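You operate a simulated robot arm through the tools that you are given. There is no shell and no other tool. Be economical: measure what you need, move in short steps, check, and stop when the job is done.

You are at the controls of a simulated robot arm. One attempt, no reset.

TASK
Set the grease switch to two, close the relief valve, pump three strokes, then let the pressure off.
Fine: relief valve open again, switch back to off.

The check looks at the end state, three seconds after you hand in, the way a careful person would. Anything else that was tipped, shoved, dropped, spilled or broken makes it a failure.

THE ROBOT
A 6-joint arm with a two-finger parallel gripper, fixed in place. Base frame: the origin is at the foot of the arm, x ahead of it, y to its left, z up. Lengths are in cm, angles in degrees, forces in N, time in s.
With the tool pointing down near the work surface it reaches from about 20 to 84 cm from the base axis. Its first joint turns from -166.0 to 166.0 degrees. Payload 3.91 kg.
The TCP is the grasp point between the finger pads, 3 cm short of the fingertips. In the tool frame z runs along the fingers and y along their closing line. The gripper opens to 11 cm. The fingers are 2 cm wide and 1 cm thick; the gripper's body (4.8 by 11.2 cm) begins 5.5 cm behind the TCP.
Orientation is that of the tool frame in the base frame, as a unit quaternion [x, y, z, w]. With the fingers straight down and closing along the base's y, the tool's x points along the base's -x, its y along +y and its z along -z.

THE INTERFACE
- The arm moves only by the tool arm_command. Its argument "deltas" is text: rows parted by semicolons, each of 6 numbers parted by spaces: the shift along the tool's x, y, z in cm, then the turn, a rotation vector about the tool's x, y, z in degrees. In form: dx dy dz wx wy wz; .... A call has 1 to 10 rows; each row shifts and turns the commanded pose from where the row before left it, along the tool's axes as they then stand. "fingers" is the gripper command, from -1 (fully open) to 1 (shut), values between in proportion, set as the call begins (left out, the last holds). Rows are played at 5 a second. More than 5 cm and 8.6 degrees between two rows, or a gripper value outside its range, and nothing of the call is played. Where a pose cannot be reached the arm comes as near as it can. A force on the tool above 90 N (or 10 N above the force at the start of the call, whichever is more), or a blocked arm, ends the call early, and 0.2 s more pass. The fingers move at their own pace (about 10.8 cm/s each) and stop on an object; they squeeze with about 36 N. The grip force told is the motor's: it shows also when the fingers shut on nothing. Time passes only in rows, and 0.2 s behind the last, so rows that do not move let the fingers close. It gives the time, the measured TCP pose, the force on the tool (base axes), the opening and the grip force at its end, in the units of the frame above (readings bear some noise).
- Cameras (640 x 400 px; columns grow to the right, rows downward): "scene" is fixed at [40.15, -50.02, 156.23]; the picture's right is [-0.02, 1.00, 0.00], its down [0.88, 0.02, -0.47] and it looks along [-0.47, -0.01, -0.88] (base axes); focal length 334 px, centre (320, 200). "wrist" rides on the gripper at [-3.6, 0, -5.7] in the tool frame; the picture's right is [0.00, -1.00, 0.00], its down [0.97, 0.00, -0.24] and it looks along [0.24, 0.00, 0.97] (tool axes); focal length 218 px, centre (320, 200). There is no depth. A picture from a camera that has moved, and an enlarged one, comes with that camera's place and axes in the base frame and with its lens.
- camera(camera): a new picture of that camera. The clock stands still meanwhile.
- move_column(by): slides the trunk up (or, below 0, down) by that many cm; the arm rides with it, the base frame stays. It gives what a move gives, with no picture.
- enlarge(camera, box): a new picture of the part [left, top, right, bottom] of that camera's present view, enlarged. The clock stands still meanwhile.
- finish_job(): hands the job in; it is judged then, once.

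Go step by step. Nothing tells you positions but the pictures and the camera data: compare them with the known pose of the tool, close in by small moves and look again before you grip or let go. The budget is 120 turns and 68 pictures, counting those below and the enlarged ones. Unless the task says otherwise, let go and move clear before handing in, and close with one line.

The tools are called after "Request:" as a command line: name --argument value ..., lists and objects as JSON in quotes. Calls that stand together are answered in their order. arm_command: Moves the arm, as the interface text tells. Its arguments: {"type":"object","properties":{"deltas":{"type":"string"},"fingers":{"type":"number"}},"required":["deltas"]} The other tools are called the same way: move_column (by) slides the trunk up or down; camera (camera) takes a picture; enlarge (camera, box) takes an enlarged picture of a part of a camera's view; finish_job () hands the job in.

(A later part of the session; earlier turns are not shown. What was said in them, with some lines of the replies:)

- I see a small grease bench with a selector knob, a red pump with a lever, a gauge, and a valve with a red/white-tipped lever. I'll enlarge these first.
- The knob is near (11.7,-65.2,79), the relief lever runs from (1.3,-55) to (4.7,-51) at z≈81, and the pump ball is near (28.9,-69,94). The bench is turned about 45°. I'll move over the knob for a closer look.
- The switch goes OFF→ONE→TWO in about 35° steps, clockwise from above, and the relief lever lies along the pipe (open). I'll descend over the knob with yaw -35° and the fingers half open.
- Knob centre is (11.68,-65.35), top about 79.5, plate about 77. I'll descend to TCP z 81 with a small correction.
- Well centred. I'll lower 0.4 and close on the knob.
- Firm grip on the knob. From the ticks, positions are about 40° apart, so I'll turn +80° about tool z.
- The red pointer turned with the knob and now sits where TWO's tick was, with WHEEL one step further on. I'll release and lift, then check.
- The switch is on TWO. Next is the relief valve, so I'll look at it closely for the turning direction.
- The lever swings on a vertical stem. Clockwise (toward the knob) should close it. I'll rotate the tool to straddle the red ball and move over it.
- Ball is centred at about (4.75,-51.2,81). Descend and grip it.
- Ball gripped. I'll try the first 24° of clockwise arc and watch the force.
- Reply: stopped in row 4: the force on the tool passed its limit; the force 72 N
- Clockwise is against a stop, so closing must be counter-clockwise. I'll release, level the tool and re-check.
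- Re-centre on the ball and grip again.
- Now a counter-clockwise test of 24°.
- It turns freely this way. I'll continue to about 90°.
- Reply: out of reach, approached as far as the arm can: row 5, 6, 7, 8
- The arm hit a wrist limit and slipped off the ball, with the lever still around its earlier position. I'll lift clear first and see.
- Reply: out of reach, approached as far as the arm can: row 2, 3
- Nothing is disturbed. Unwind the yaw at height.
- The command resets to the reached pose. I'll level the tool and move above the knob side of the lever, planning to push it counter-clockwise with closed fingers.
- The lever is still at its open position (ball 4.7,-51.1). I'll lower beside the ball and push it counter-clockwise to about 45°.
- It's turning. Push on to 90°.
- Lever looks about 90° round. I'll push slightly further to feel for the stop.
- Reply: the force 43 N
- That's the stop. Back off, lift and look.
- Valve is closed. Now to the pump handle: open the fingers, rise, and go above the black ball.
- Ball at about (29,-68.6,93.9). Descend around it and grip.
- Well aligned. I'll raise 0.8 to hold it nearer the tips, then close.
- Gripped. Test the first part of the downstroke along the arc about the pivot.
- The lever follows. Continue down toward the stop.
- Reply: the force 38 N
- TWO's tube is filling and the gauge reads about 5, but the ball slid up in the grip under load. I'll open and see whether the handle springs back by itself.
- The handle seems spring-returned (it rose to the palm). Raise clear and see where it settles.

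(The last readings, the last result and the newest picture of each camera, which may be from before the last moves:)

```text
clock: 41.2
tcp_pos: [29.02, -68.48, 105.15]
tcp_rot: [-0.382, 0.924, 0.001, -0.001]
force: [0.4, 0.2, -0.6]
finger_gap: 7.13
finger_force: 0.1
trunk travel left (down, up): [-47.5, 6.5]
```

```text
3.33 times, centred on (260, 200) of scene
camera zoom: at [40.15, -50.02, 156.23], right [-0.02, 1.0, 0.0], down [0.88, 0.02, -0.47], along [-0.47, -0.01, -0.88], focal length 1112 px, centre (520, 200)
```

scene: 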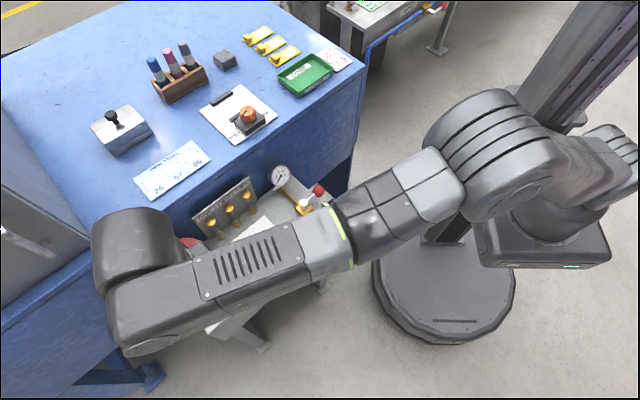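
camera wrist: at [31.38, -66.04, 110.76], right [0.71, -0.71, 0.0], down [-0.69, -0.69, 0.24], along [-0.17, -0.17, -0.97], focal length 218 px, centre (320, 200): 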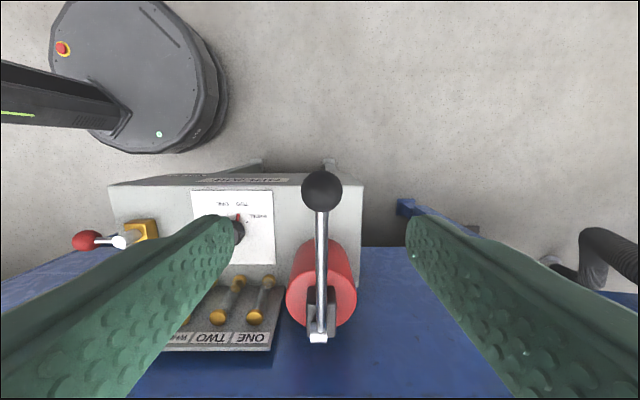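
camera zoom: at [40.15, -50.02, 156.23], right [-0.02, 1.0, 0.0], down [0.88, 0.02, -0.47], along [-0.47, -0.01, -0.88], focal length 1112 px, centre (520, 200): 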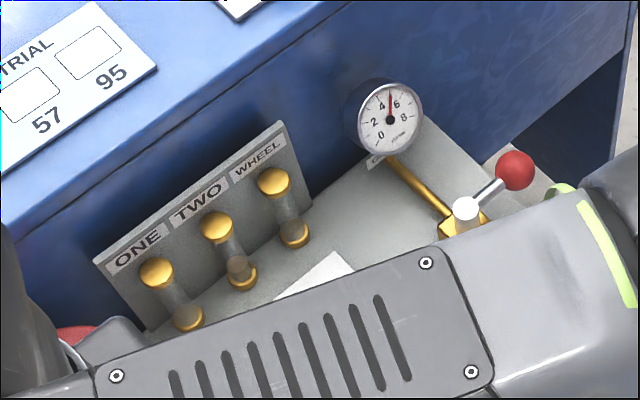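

The handle springs back up. I'll look closely at the TWO tube to judge what that stroke delivered.

Request:
enlarge --camera "scene" --box '[210, 175, 300, 230]'

```text
7.11 times, centred on (255, 202) of scene
camera zoom: at [40.15, -50.02, 156.23], right [-0.02, 1.0, 0.0], down [0.88, 0.02, -0.47], along [-0.47, -0.01, -0.88], focal length 2372 px, centre (782, 182)
```

zoom: 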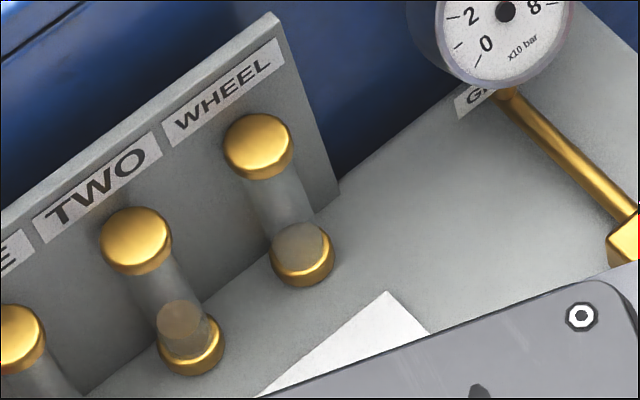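

Now do a stroke by pressing with closed fingertips on top of the ball. First close and come down to the previous depth, then check.

Request:
arm_command --deltas "0 0 0 0 0 0;0 0 2 0 0 0;0 0 2 0 0 0;0 0 1.5 0 0 0;0 0 1.2 0 0 0;-0.1 0 1.2 0 0 0;-0.1 0 1.2 0 0 0;0 0 0 0 0 0;0 0 0 0 0 0" --fingers 1

Request:
enlarge --camera "scene" --box '[210, 150, 300, 230]'

Request:
camera --camera "wrist"

```text
clock: 43.2
tcp_pos: [28.92, -68.44, 95.95]
tcp_rot: [-0.382, 0.924, 0.0, 0.001]
force: [1.2, 0.3, 4.9]
finger_gap: 0.0
finger_force: 35.7
trunk travel left (down, up): [-47.5, 6.5]
```

```text
5.00 times, centred on (255, 190) of scene
camera zoom: at [40.15, -50.02, 156.23], right [-0.02, 1.0, 0.0], down [0.88, 0.02, -0.47], along [-0.47, -0.01, -0.88], focal length 1668 px, centre (645, 250)
```

zoom: 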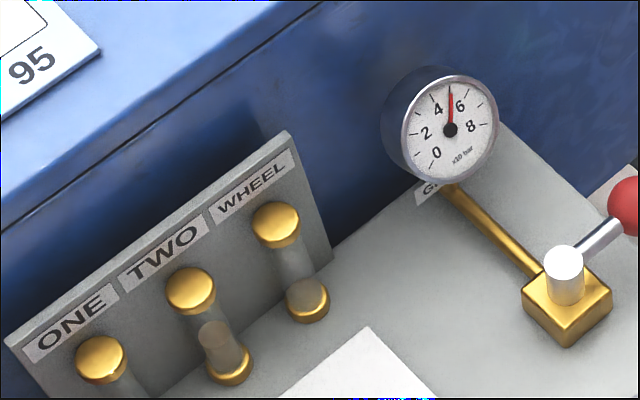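

```text
22 pictures are left
camera wrist: at [31.54, -65.91, 101.61], right [0.71, -0.71, 0.0], down [-0.69, -0.69, 0.24], along [-0.17, -0.17, -0.97], focal length 218 px, centre (320, 200)
```

wrist: 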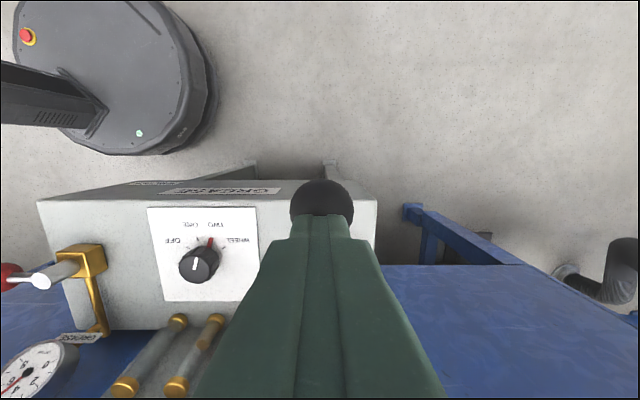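

The TWO level rises with stroke depth. Continue this stroke downward gradually to find the bottom.

Request:
arm_command --deltas "-0.3 0 0.8 0 0 0;0 0 0.8 0 0 0;0 0 0.8 0 0 0;0 0 0 0 0 0"

Request:
arm_command --deltas "0 0 0.8 0 0 0;0 0 0.8 0 0 0;0 0 0 0 0 0"

Request:
enlarge --camera "scene" --box '[210, 150, 300, 230]'

```text
clock: 44.2
tcp_pos: [29.24, -68.03, 94.36]
tcp_rot: [-0.381, 0.924, -0.008, 0.0]
force: [0.5, -9.2, 53.7]
finger_gap: 0.0
finger_force: 35.8
trunk travel left (down, up): [-47.5, 6.5]
```

```text
clock: 44.8
tcp_pos: [29.35, -68.38, 94.52]
tcp_rot: [-0.383, 0.924, -0.017, -0.002]
force: [-6.0, 13.8, 38.9]
finger_gap: 0.0
finger_force: 35.8
trunk travel left (down, up): [-47.5, 6.5]
stopped in row 2: the force on the tool passed its limit (the readings are from after the stop); the commanded pose is now the measured one
```

```text
5.00 times, centred on (255, 190) of scene
camera zoom: at [40.15, -50.02, 156.23], right [-0.02, 1.0, 0.0], down [0.88, 0.02, -0.47], along [-0.47, -0.01, -0.88], focal length 1668 px, centre (645, 250)
```

zoom: 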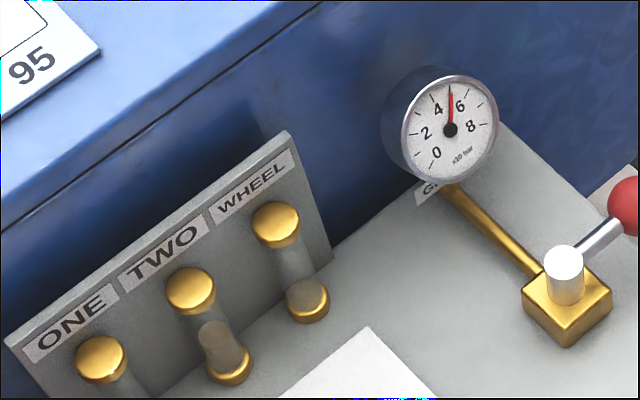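

Bottom stop found at about the same depth as the first stroke, so that was full too: two strokes done. Raise fully to let the handle return, level, and check.

Request:
arm_command --deltas "0 0 -2 -1.8 -0.7 0;0 0 -3 0 0 0;0 0 -3 0 0 0;0 0 -2 0 0 0;0 0 0 0 0 0;0 0 0 0 0 0"

Request:
camera --camera "wrist"

Request:
enlarge --camera "scene" --box '[210, 150, 300, 230]'

```text
clock: 46.2
tcp_pos: [29.51, -68.74, 103.71]
tcp_rot: [-0.382, 0.924, 0.006, -0.001]
force: [0.5, -0.4, 0.2]
finger_gap: 0.0
finger_force: 36.1
trunk travel left (down, up): [-47.5, 6.5]
```

```text
20 pictures are left
camera wrist: at [31.95, -66.32, 109.32], right [0.71, -0.71, -0.01], down [-0.69, -0.69, 0.24], along [-0.18, -0.16, -0.97], focal length 218 px, centre (320, 200)
```

wrist: 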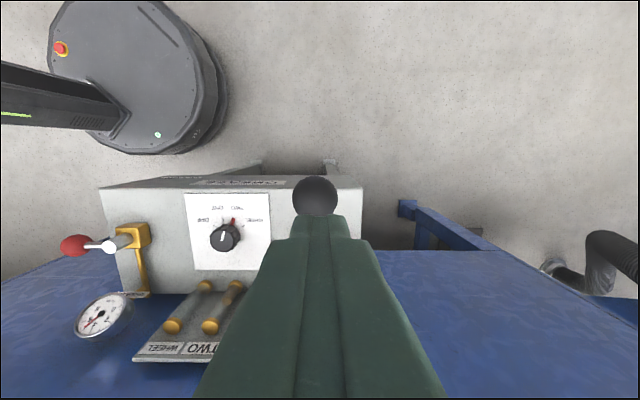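

```text
5.00 times, centred on (255, 190) of scene
camera zoom: at [40.15, -50.02, 156.23], right [-0.02, 1.0, 0.0], down [0.88, 0.02, -0.47], along [-0.47, -0.01, -0.88], focal length 1668 px, centre (645, 250)
```

zoom: 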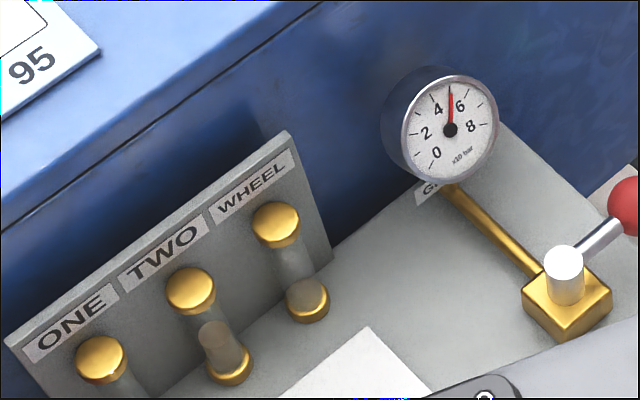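

Handle is back at the top. Now the third stroke.

Request:
arm_command --deltas "-0.18 0.4 2 0.7 0 0;0 0 2 0 0 0;0 0 1 0 0 0;0 0 1 0 0 0;-0.1 0 1 0 0 0;-0.1 0 1 0 0 0;0 0 0.8 0 0 0;0 0 0.5 0 0 0;0 0 0 0 0 0"

Request:
enlarge --camera "scene" --box '[210, 150, 300, 230]'

```text
clock: 48.2
tcp_pos: [29.48, -68.19, 94.67]
tcp_rot: [-0.383, 0.924, -0.003, 0.001]
force: [3.8, 0.8, 14.7]
finger_gap: 0.0
finger_force: 35.8
trunk travel left (down, up): [-47.5, 6.5]
```

```text
5.00 times, centred on (255, 190) of scene
camera zoom: at [40.15, -50.02, 156.23], right [-0.02, 1.0, 0.0], down [0.88, 0.02, -0.47], along [-0.47, -0.01, -0.88], focal length 1668 px, centre (645, 250)
```

zoom: 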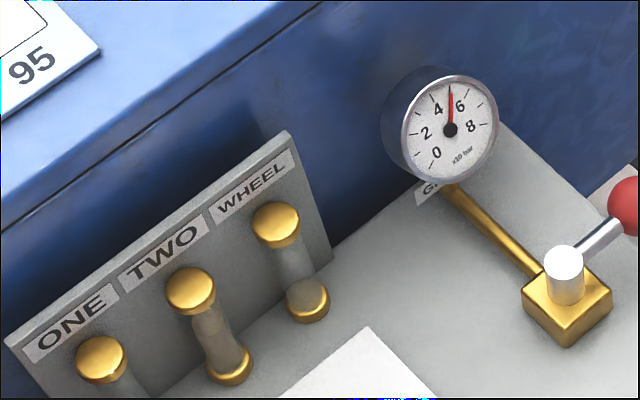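

Third stroke delivered; the tube is about full. Raise off the handle, then travel to the back side of the relief lever.

Request:
arm_command --deltas "0 0 -3 0 0 0;0 0 -3 0 0 0;0 0 -3 0 0 0;0 0 0 0 0 0;1 4 0 0 0 0;1.5 4.3 0 0 0 0;1.5 4.3 0 0 0 0;1.5 4.3 0 0 0 0;1.5 4.3 0 0 0 0;0 0 0 0 0 0"

Request:
arm_command --deltas "1.6 3.2 0 0 0 0;1.6 3.3 0 0 0 0;1.7 3.4 0 0 0 0;1.7 3.4 0 0 0 0;0 0 4 0 0 0;0 0 3 0 0 0;0 0 0 0 0 0"

Request:
camera --camera "wrist"

Request:
camera --camera "scene"

```text
clock: 50.4
tcp_pos: [9.46, -58.14, 103.47]
tcp_rot: [-0.383, 0.924, -0.001, 0.002]
force: [-0.9, 0.0, 0.2]
finger_gap: 0.03
finger_force: 36.5
trunk travel left (down, up): [-47.5, 6.5]
```

```text
clock: 52.0
tcp_pos: [-4.46, -53.46, 96.14]
tcp_rot: [-0.381, 0.924, -0.002, 0.002]
force: [1.2, 0.3, 0.2]
finger_gap: 0.01
finger_force: 36.3
trunk travel left (down, up): [-47.5, 6.5]
```

```text
17 pictures are left
camera wrist: at [-2.09, -50.91, 101.92], right [0.71, -0.71, 0.0], down [-0.69, -0.69, 0.24], along [-0.17, -0.17, -0.97], focal length 218 px, centre (320, 200)
```

wrist: 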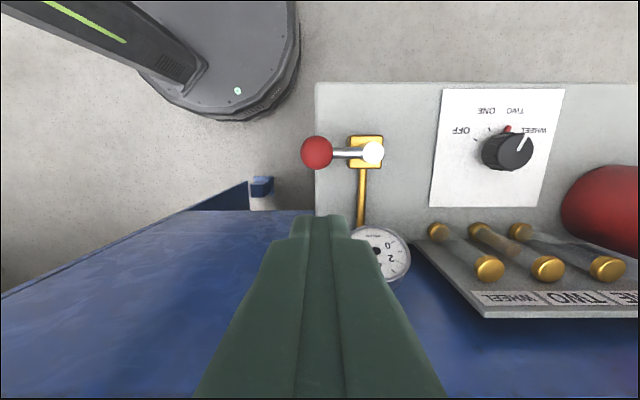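

```text
16 pictures are left
```

scene: 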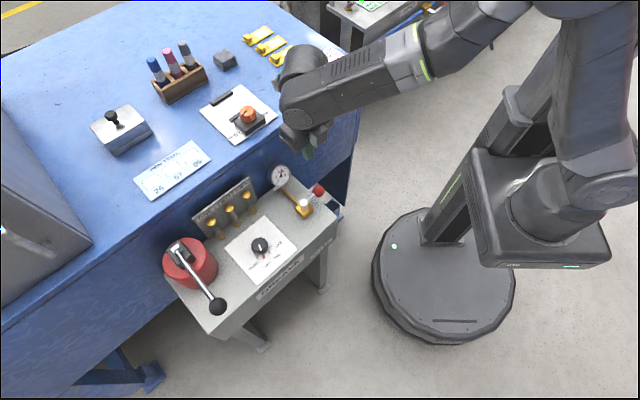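

Valve ball is at (-2.6,-51.1), and I'm just behind it. Lower beside it and push clockwise back to 45° first.

Request:
arm_command --deltas "0.3 0.4 4 0 0 0;0 0 4 0 0 0;0 0 4 0 0 0;0 0 2.3 0 0 0;0 0 0 0 0 0;-0.76 0 0 0 0 0;-0.92 0.33 0 0 0 0;-0.93 0.34 0 0 0 0;-1.07 -0.05 0 0 0 0;-1.07 -0.06 0 0 0 0"

Request:
camera --camera "wrist"

```text
clock: 54.2
tcp_pos: [-2.06, -49.53, 81.96]
tcp_rot: [-0.381, 0.924, 0.0, 0.001]
force: [0.4, 0.0, 0.1]
finger_gap: 0.0
finger_force: 36.3
trunk travel left (down, up): [-47.5, 6.5]
```

```text
15 pictures are left
camera wrist: at [0.38, -47.05, 87.69], right [0.71, -0.71, 0.0], down [-0.69, -0.69, 0.24], along [-0.17, -0.17, -0.97], focal length 218 px, centre (320, 200)
```

wrist: 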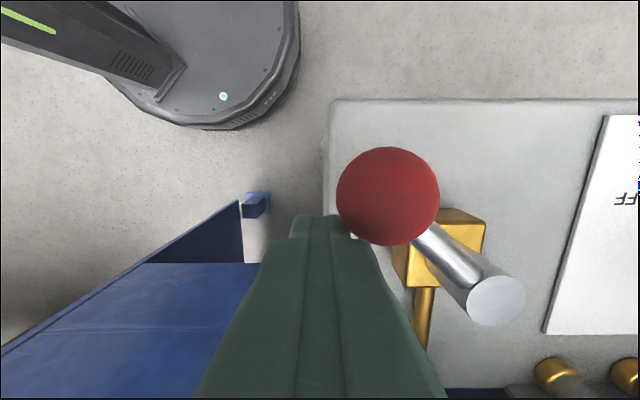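

Good, it's halfway. Continue to fully open, with a slight extra push to the stop.

Request:
arm_command --deltas "-1.01 -0.54 0 0 0 0;-1.02 -0.54 0 0 0 0;-0.7 -0.95 0 0 0 0;-0.73 -0.98 0 0 0 0;0 -0.4 0 0 0 0;0 0 0 0 0 0"

Request:
camera --camera "wrist"

```text
clock: 55.6
tcp_pos: [2.87, -49.45, 81.93]
tcp_rot: [-0.382, 0.924, 0.0, 0.001]
force: [-2.9, 4.3, 1.7]
finger_gap: 0.0
finger_force: 36.8
trunk travel left (down, up): [-47.5, 6.5]
```

```text
14 pictures are left
camera wrist: at [5.23, -46.98, 87.62], right [0.71, -0.71, 0.0], down [-0.69, -0.69, 0.24], along [-0.17, -0.17, -0.97], focal length 218 px, centre (320, 200)
```

wrist: 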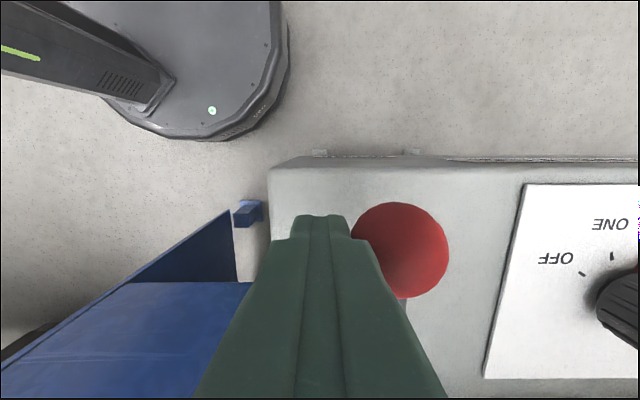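

Request:
arm_command --deltas "0 -0.4 0 0 0 0;0 -0.4 0 0 0 0;0 0 0 0 0 0"

```text
clock: 56.4
tcp_pos: [3.0, -49.7, 81.99]
tcp_rot: [-0.382, 0.924, 0.001, 0.003]
force: [-44.0, 33.5, 0.0]
finger_gap: 0.03
finger_force: 35.7
trunk travel left (down, up): [-47.5, 6.5]
```

Firm against the open stop. Back off, lift, and go above the knob.

Request:
arm_command --deltas "0 1 0 0 0 0;0 0.8 0 0 0 0;0 0 -4.5 0 0 0;0 0 -4.5 0 0 0;0 0 -5 0 0 0;1.3 -4.7 0 0 0 0;1.3 -4.7 0 0 0 0;1.3 -4.7 0 0 0 0;1.3 -4.7 0 0 0 0;0 0 0 0 0 0"

Request:
arm_command --deltas "0 0 0 0 0 8;0 0 0 0 0 8;0 0 0 0 0 8;0 0 0 0 0 8;0 0 0 0 0 8;0 0 0 0 0 8;0 0 0 0 0 8;0 0 0 0 0 8;0 0 0 0 0 8;0 0 0 0 0 8" --fingers -0.2

Request:
arm_command --deltas "0 0 0 0 0 5;0 0 0 0 0 5;0 0 0 0 0 0"

Request:
camera --camera "wrist"

```text
clock: 58.6
tcp_pos: [11.75, -65.78, 95.97]
tcp_rot: [-0.382, 0.924, 0.0, 0.001]
force: [-0.6, -0.5, -0.2]
finger_gap: 0.0
finger_force: 36.2
trunk travel left (down, up): [-47.5, 6.5]
```

```text
clock: 60.8
tcp_pos: [11.64, -65.77, 96.02]
tcp_rot: [0.302, 0.953, -0.001, 0.001]
force: [-0.1, 0.8, 0.6]
finger_gap: 6.59
finger_force: 0.0
trunk travel left (down, up): [-47.5, 6.5]
```

```text
clock: 61.6
tcp_pos: [11.7, -65.79, 96.05]
tcp_rot: [0.384, 0.923, 0.0, 0.001]
force: [-0.2, 1.3, -0.8]
finger_gap: 6.6
finger_force: 0.0
trunk travel left (down, up): [-47.5, 6.5]
```

```text
13 pictures are left
camera wrist: at [14.11, -68.42, 101.66], right [-0.71, -0.71, 0.0], down [-0.69, 0.69, 0.24], along [-0.17, 0.17, -0.97], focal length 218 px, centre (320, 200)
```

wrist: 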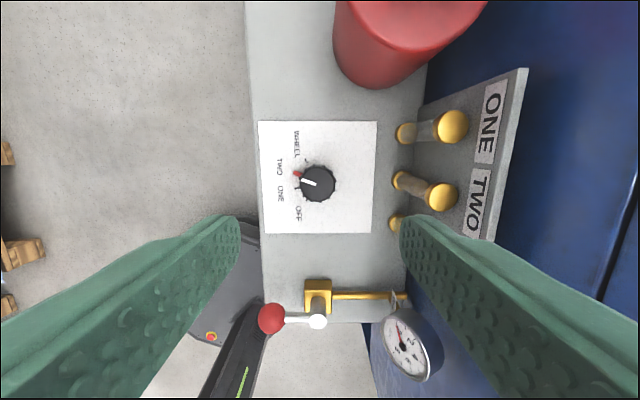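

Relief is open and pressure is dropped. Descend on the knob and grip it.

Request:
arm_command --deltas "0.29 0.22 4 0 0 0;0 0 4 0 0 0;0 0 4 0 0 0;0 0 2.3 0 0 0;0 0 1 0 0 0;0 0 0 0 0 0"

Request:
camera --camera "wrist"

```text
clock: 63.0
tcp_pos: [11.74, -65.44, 80.66]
tcp_rot: [0.383, 0.924, 0.0, 0.001]
force: [0.5, -0.2, 0.1]
finger_gap: 6.61
finger_force: 0.1
trunk travel left (down, up): [-47.5, 6.5]
```

```text
12 pictures are left
camera wrist: at [14.1, -67.98, 86.35], right [-0.71, -0.71, 0.0], down [-0.69, 0.69, 0.24], along [-0.17, 0.17, -0.97], focal length 218 px, centre (320, 200)
```

wrist: 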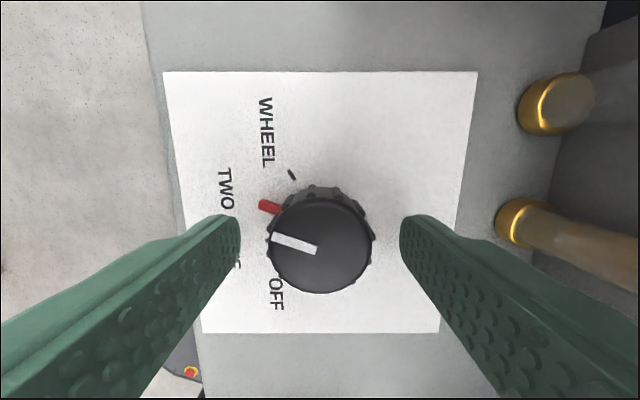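

Grip and turn back 80° counter-clockwise.

Request:
arm_command --deltas "0 0 0 0 0 0;0 0 0 0 0 0;0 0 0 0 0 0" --fingers 1

Request:
arm_command --deltas "0 0 0 0 0 -8;0 0 0 0 0 -8;0 0 0 0 0 -8;0 0 0 0 0 -8;0 0 0 0 0 -8;0 0 0 0 0 -8;0 0 0 0 0 -8;0 0 0 0 0 -8;0 0 0 0 0 -8;0 0 0 0 0 -8"

Request:
camera --camera "wrist"

```text
clock: 63.8
tcp_pos: [11.57, -65.35, 80.78]
tcp_rot: [0.383, 0.924, 0.0, 0.002]
force: [-1.6, -0.1, -1.4]
finger_gap: 3.69
finger_force: 44.9
trunk travel left (down, up): [-47.5, 6.5]
```

```text
clock: 66.0
tcp_pos: [11.66, -65.52, 80.64]
tcp_rot: [-0.3, 0.954, -0.001, 0.002]
force: [-5.3, 4.5, -5.3]
finger_gap: 3.7
finger_force: 45.0
trunk travel left (down, up): [-47.5, 6.5]
```

```text
11 pictures are left
camera wrist: at [14.49, -63.42, 86.36], right [0.57, -0.82, 0.0], down [-0.8, -0.56, 0.24], along [-0.19, -0.14, -0.97], focal length 218 px, centre (320, 200)
```

wrist: 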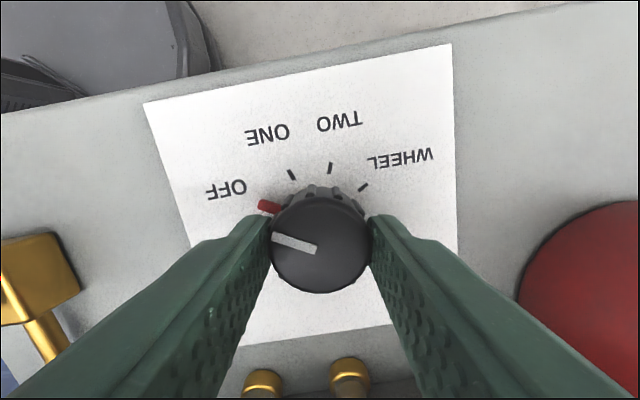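

Back on OFF, identical to the start. Release, lift, move toward the robot's clear side, and verify.

Request:
arm_command --deltas "0 0 0 0 0 0;0 0 0 0 0 0;0 0 -4 0 0 0;0 0 -4 0 0 0;0 0 -4 0 0 0;0 0 -4.5 0 0 0;0 0 -4.5 0 0 0;-3 3 -4 0 0 0;-3 3.5 -4 0 0 0" --fingers -0.2

Request:
arm_command --deltas "-2 4.4 0 0 0 0;-2 4.4 0 0 0 0;-2 4.4 0 0 0 0;-2 4.4 0 0 0 0;0 0 0 0 0 0"

Request:
enlarge --camera "scene" --box '[150, 140, 350, 320]'

Request:
camera --camera "scene"

```text
refused: row 8 steps farther than a row can; nothing moved
```

```text
clock: 66.3
tcp_pos: [11.93, -65.08, 81.17]
tcp_rot: [-0.304, 0.952, -0.028, -0.003]
force: [14.5, -42.0, -27.5]
finger_gap: 3.76
finger_force: 45.0
trunk travel left (down, up): [-47.5, 6.5]
stopped in row 1: the force on the tool passed its limit (the readings are from after the stop); the commanded pose is now the measured one
```

```text
2.22 times, centred on (250, 230) of scene
camera zoom: at [40.15, -50.02, 156.23], right [-0.02, 1.0, 0.0], down [0.88, 0.02, -0.47], along [-0.47, -0.01, -0.88], focal length 741 px, centre (476, 133)
```

zoom: 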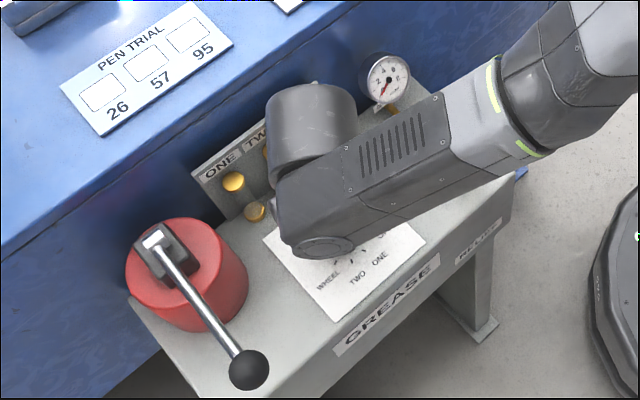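

```text
9 pictures are left
```

scene: 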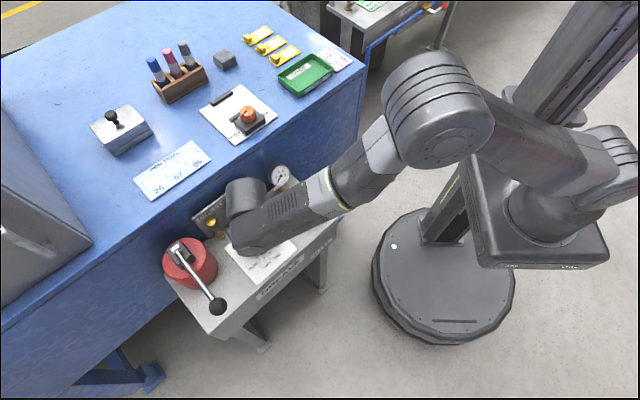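

The lift call was refused for too large a step, so the sideways call tugged briefly on the still-gripped knob and was stopped by the force limit. I'll release in place now, then lift straight up and check the knob.

Request:
arm_command --deltas "0 0 0 0 0 0;0 0 0 0 0 0;0 0 0 0 0 0" --fingers -0.2

Request:
camera --camera "wrist"

```text
clock: 67.2
tcp_pos: [11.66, -64.41, 81.5]
tcp_rot: [-0.303, 0.953, -0.024, -0.002]
force: [0.1, -0.1, -0.1]
finger_gap: 6.59
finger_force: 0.1
trunk travel left (down, up): [-47.5, 6.5]
```

```text
8 pictures are left
camera wrist: at [14.4, -62.05, 87.09], right [0.58, -0.82, 0.04], down [-0.8, -0.55, 0.26], along [-0.19, -0.18, -0.96], focal length 218 px, centre (320, 200)
```

wrist: 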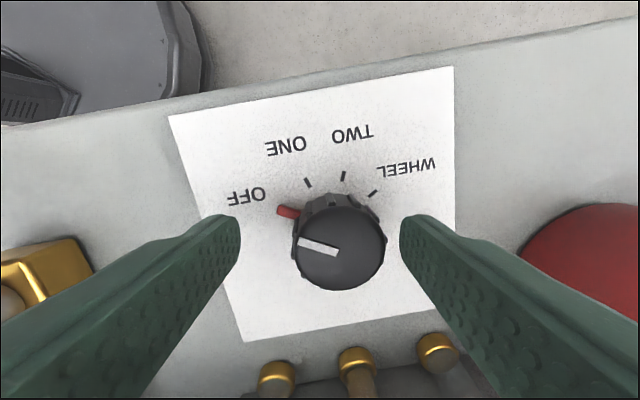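

The knob is still on OFF and the fingers are clear of it. Lift straight up, then move away.

Request:
arm_command --deltas "0 0 -4 0 0 0;0 0 -4 0 0 0;0 0 -4 0 0 0;0 0 -4 0 0 0;0 0 -4 0 0 0;0 0 -4 0 0 0;0 0 0 0 0 0"

Request:
enlarge --camera "wrist" --box '[200, 130, 400, 290]'

```text
clock: 68.8
tcp_pos: [11.42, -63.14, 105.38]
tcp_rot: [-0.302, 0.953, -0.024, -0.002]
force: [0.4, -0.9, -0.2]
finger_gap: 6.59
finger_force: 0.1
trunk travel left (down, up): [-47.5, 6.5]
```

```text
2.50 times, centred on (300, 210) of wrist
camera zoom: at [14.14, -60.87, 111.02], right [0.58, -0.82, 0.04], down [-0.8, -0.55, 0.26], along [-0.19, -0.18, -0.96], focal length 546 px, centre (370, 175)
```

zoom: 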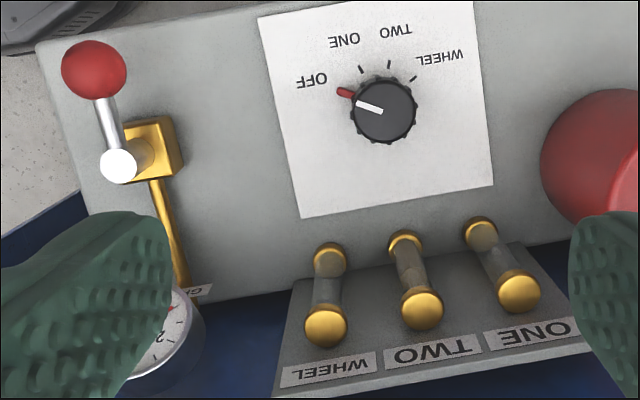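

Everything reads right: switch OFF, relief open, only TWO filled. Move clear and take a last look at the whole scene.

Request:
arm_command --deltas "-2.3 3.3 -1 0 0 0;-2.3 3.3 -1 0 0 0;-2.3 3.3 -1 0 0 0;-2.3 3.3 -1 0 0 0;-2.2 3.2 -1 0 0 0;0 0 0 0 0 0"

Request:
camera --camera "scene"

Request:
enlarge --camera "scene" --box '[200, 140, 350, 270]'

```text
clock: 70.2
tcp_pos: [11.23, -43.14, 109.49]
tcp_rot: [-0.303, 0.953, -0.024, -0.002]
force: [-0.3, 0.3, -0.1]
finger_gap: 6.57
finger_force: 0.1
trunk travel left (down, up): [-47.5, 6.5]
```

```text
6 pictures are left
```

scene: 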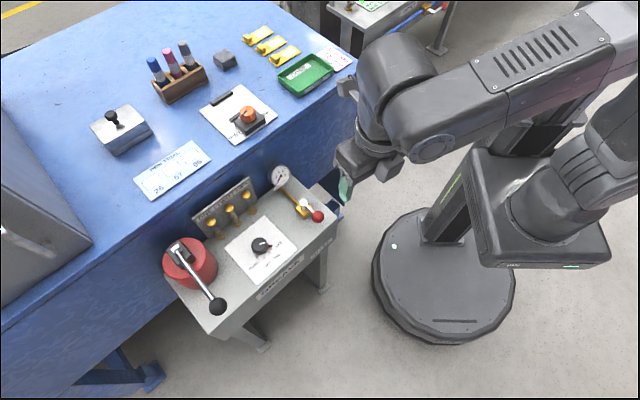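

```text
3.08 times, centred on (275, 205) of scene
camera zoom: at [40.15, -50.02, 156.23], right [-0.02, 1.0, 0.0], down [0.88, 0.02, -0.47], along [-0.47, -0.01, -0.88], focal length 1026 px, centre (458, 185)
```

zoom: 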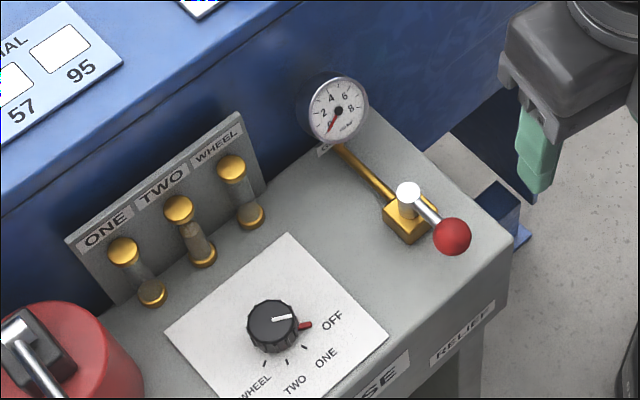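

The gauge is at zero, the relief valve is open, the switch is on OFF, the handle is up, and nothing else has moved. Handing in.

Request:
finish_job

```text
The job is handed in.
```

I pumped three strokes to TWO with the relief valve closed, then let the pressure off; the gauge reads zero, the valve is open again and the switch is back on OFF.
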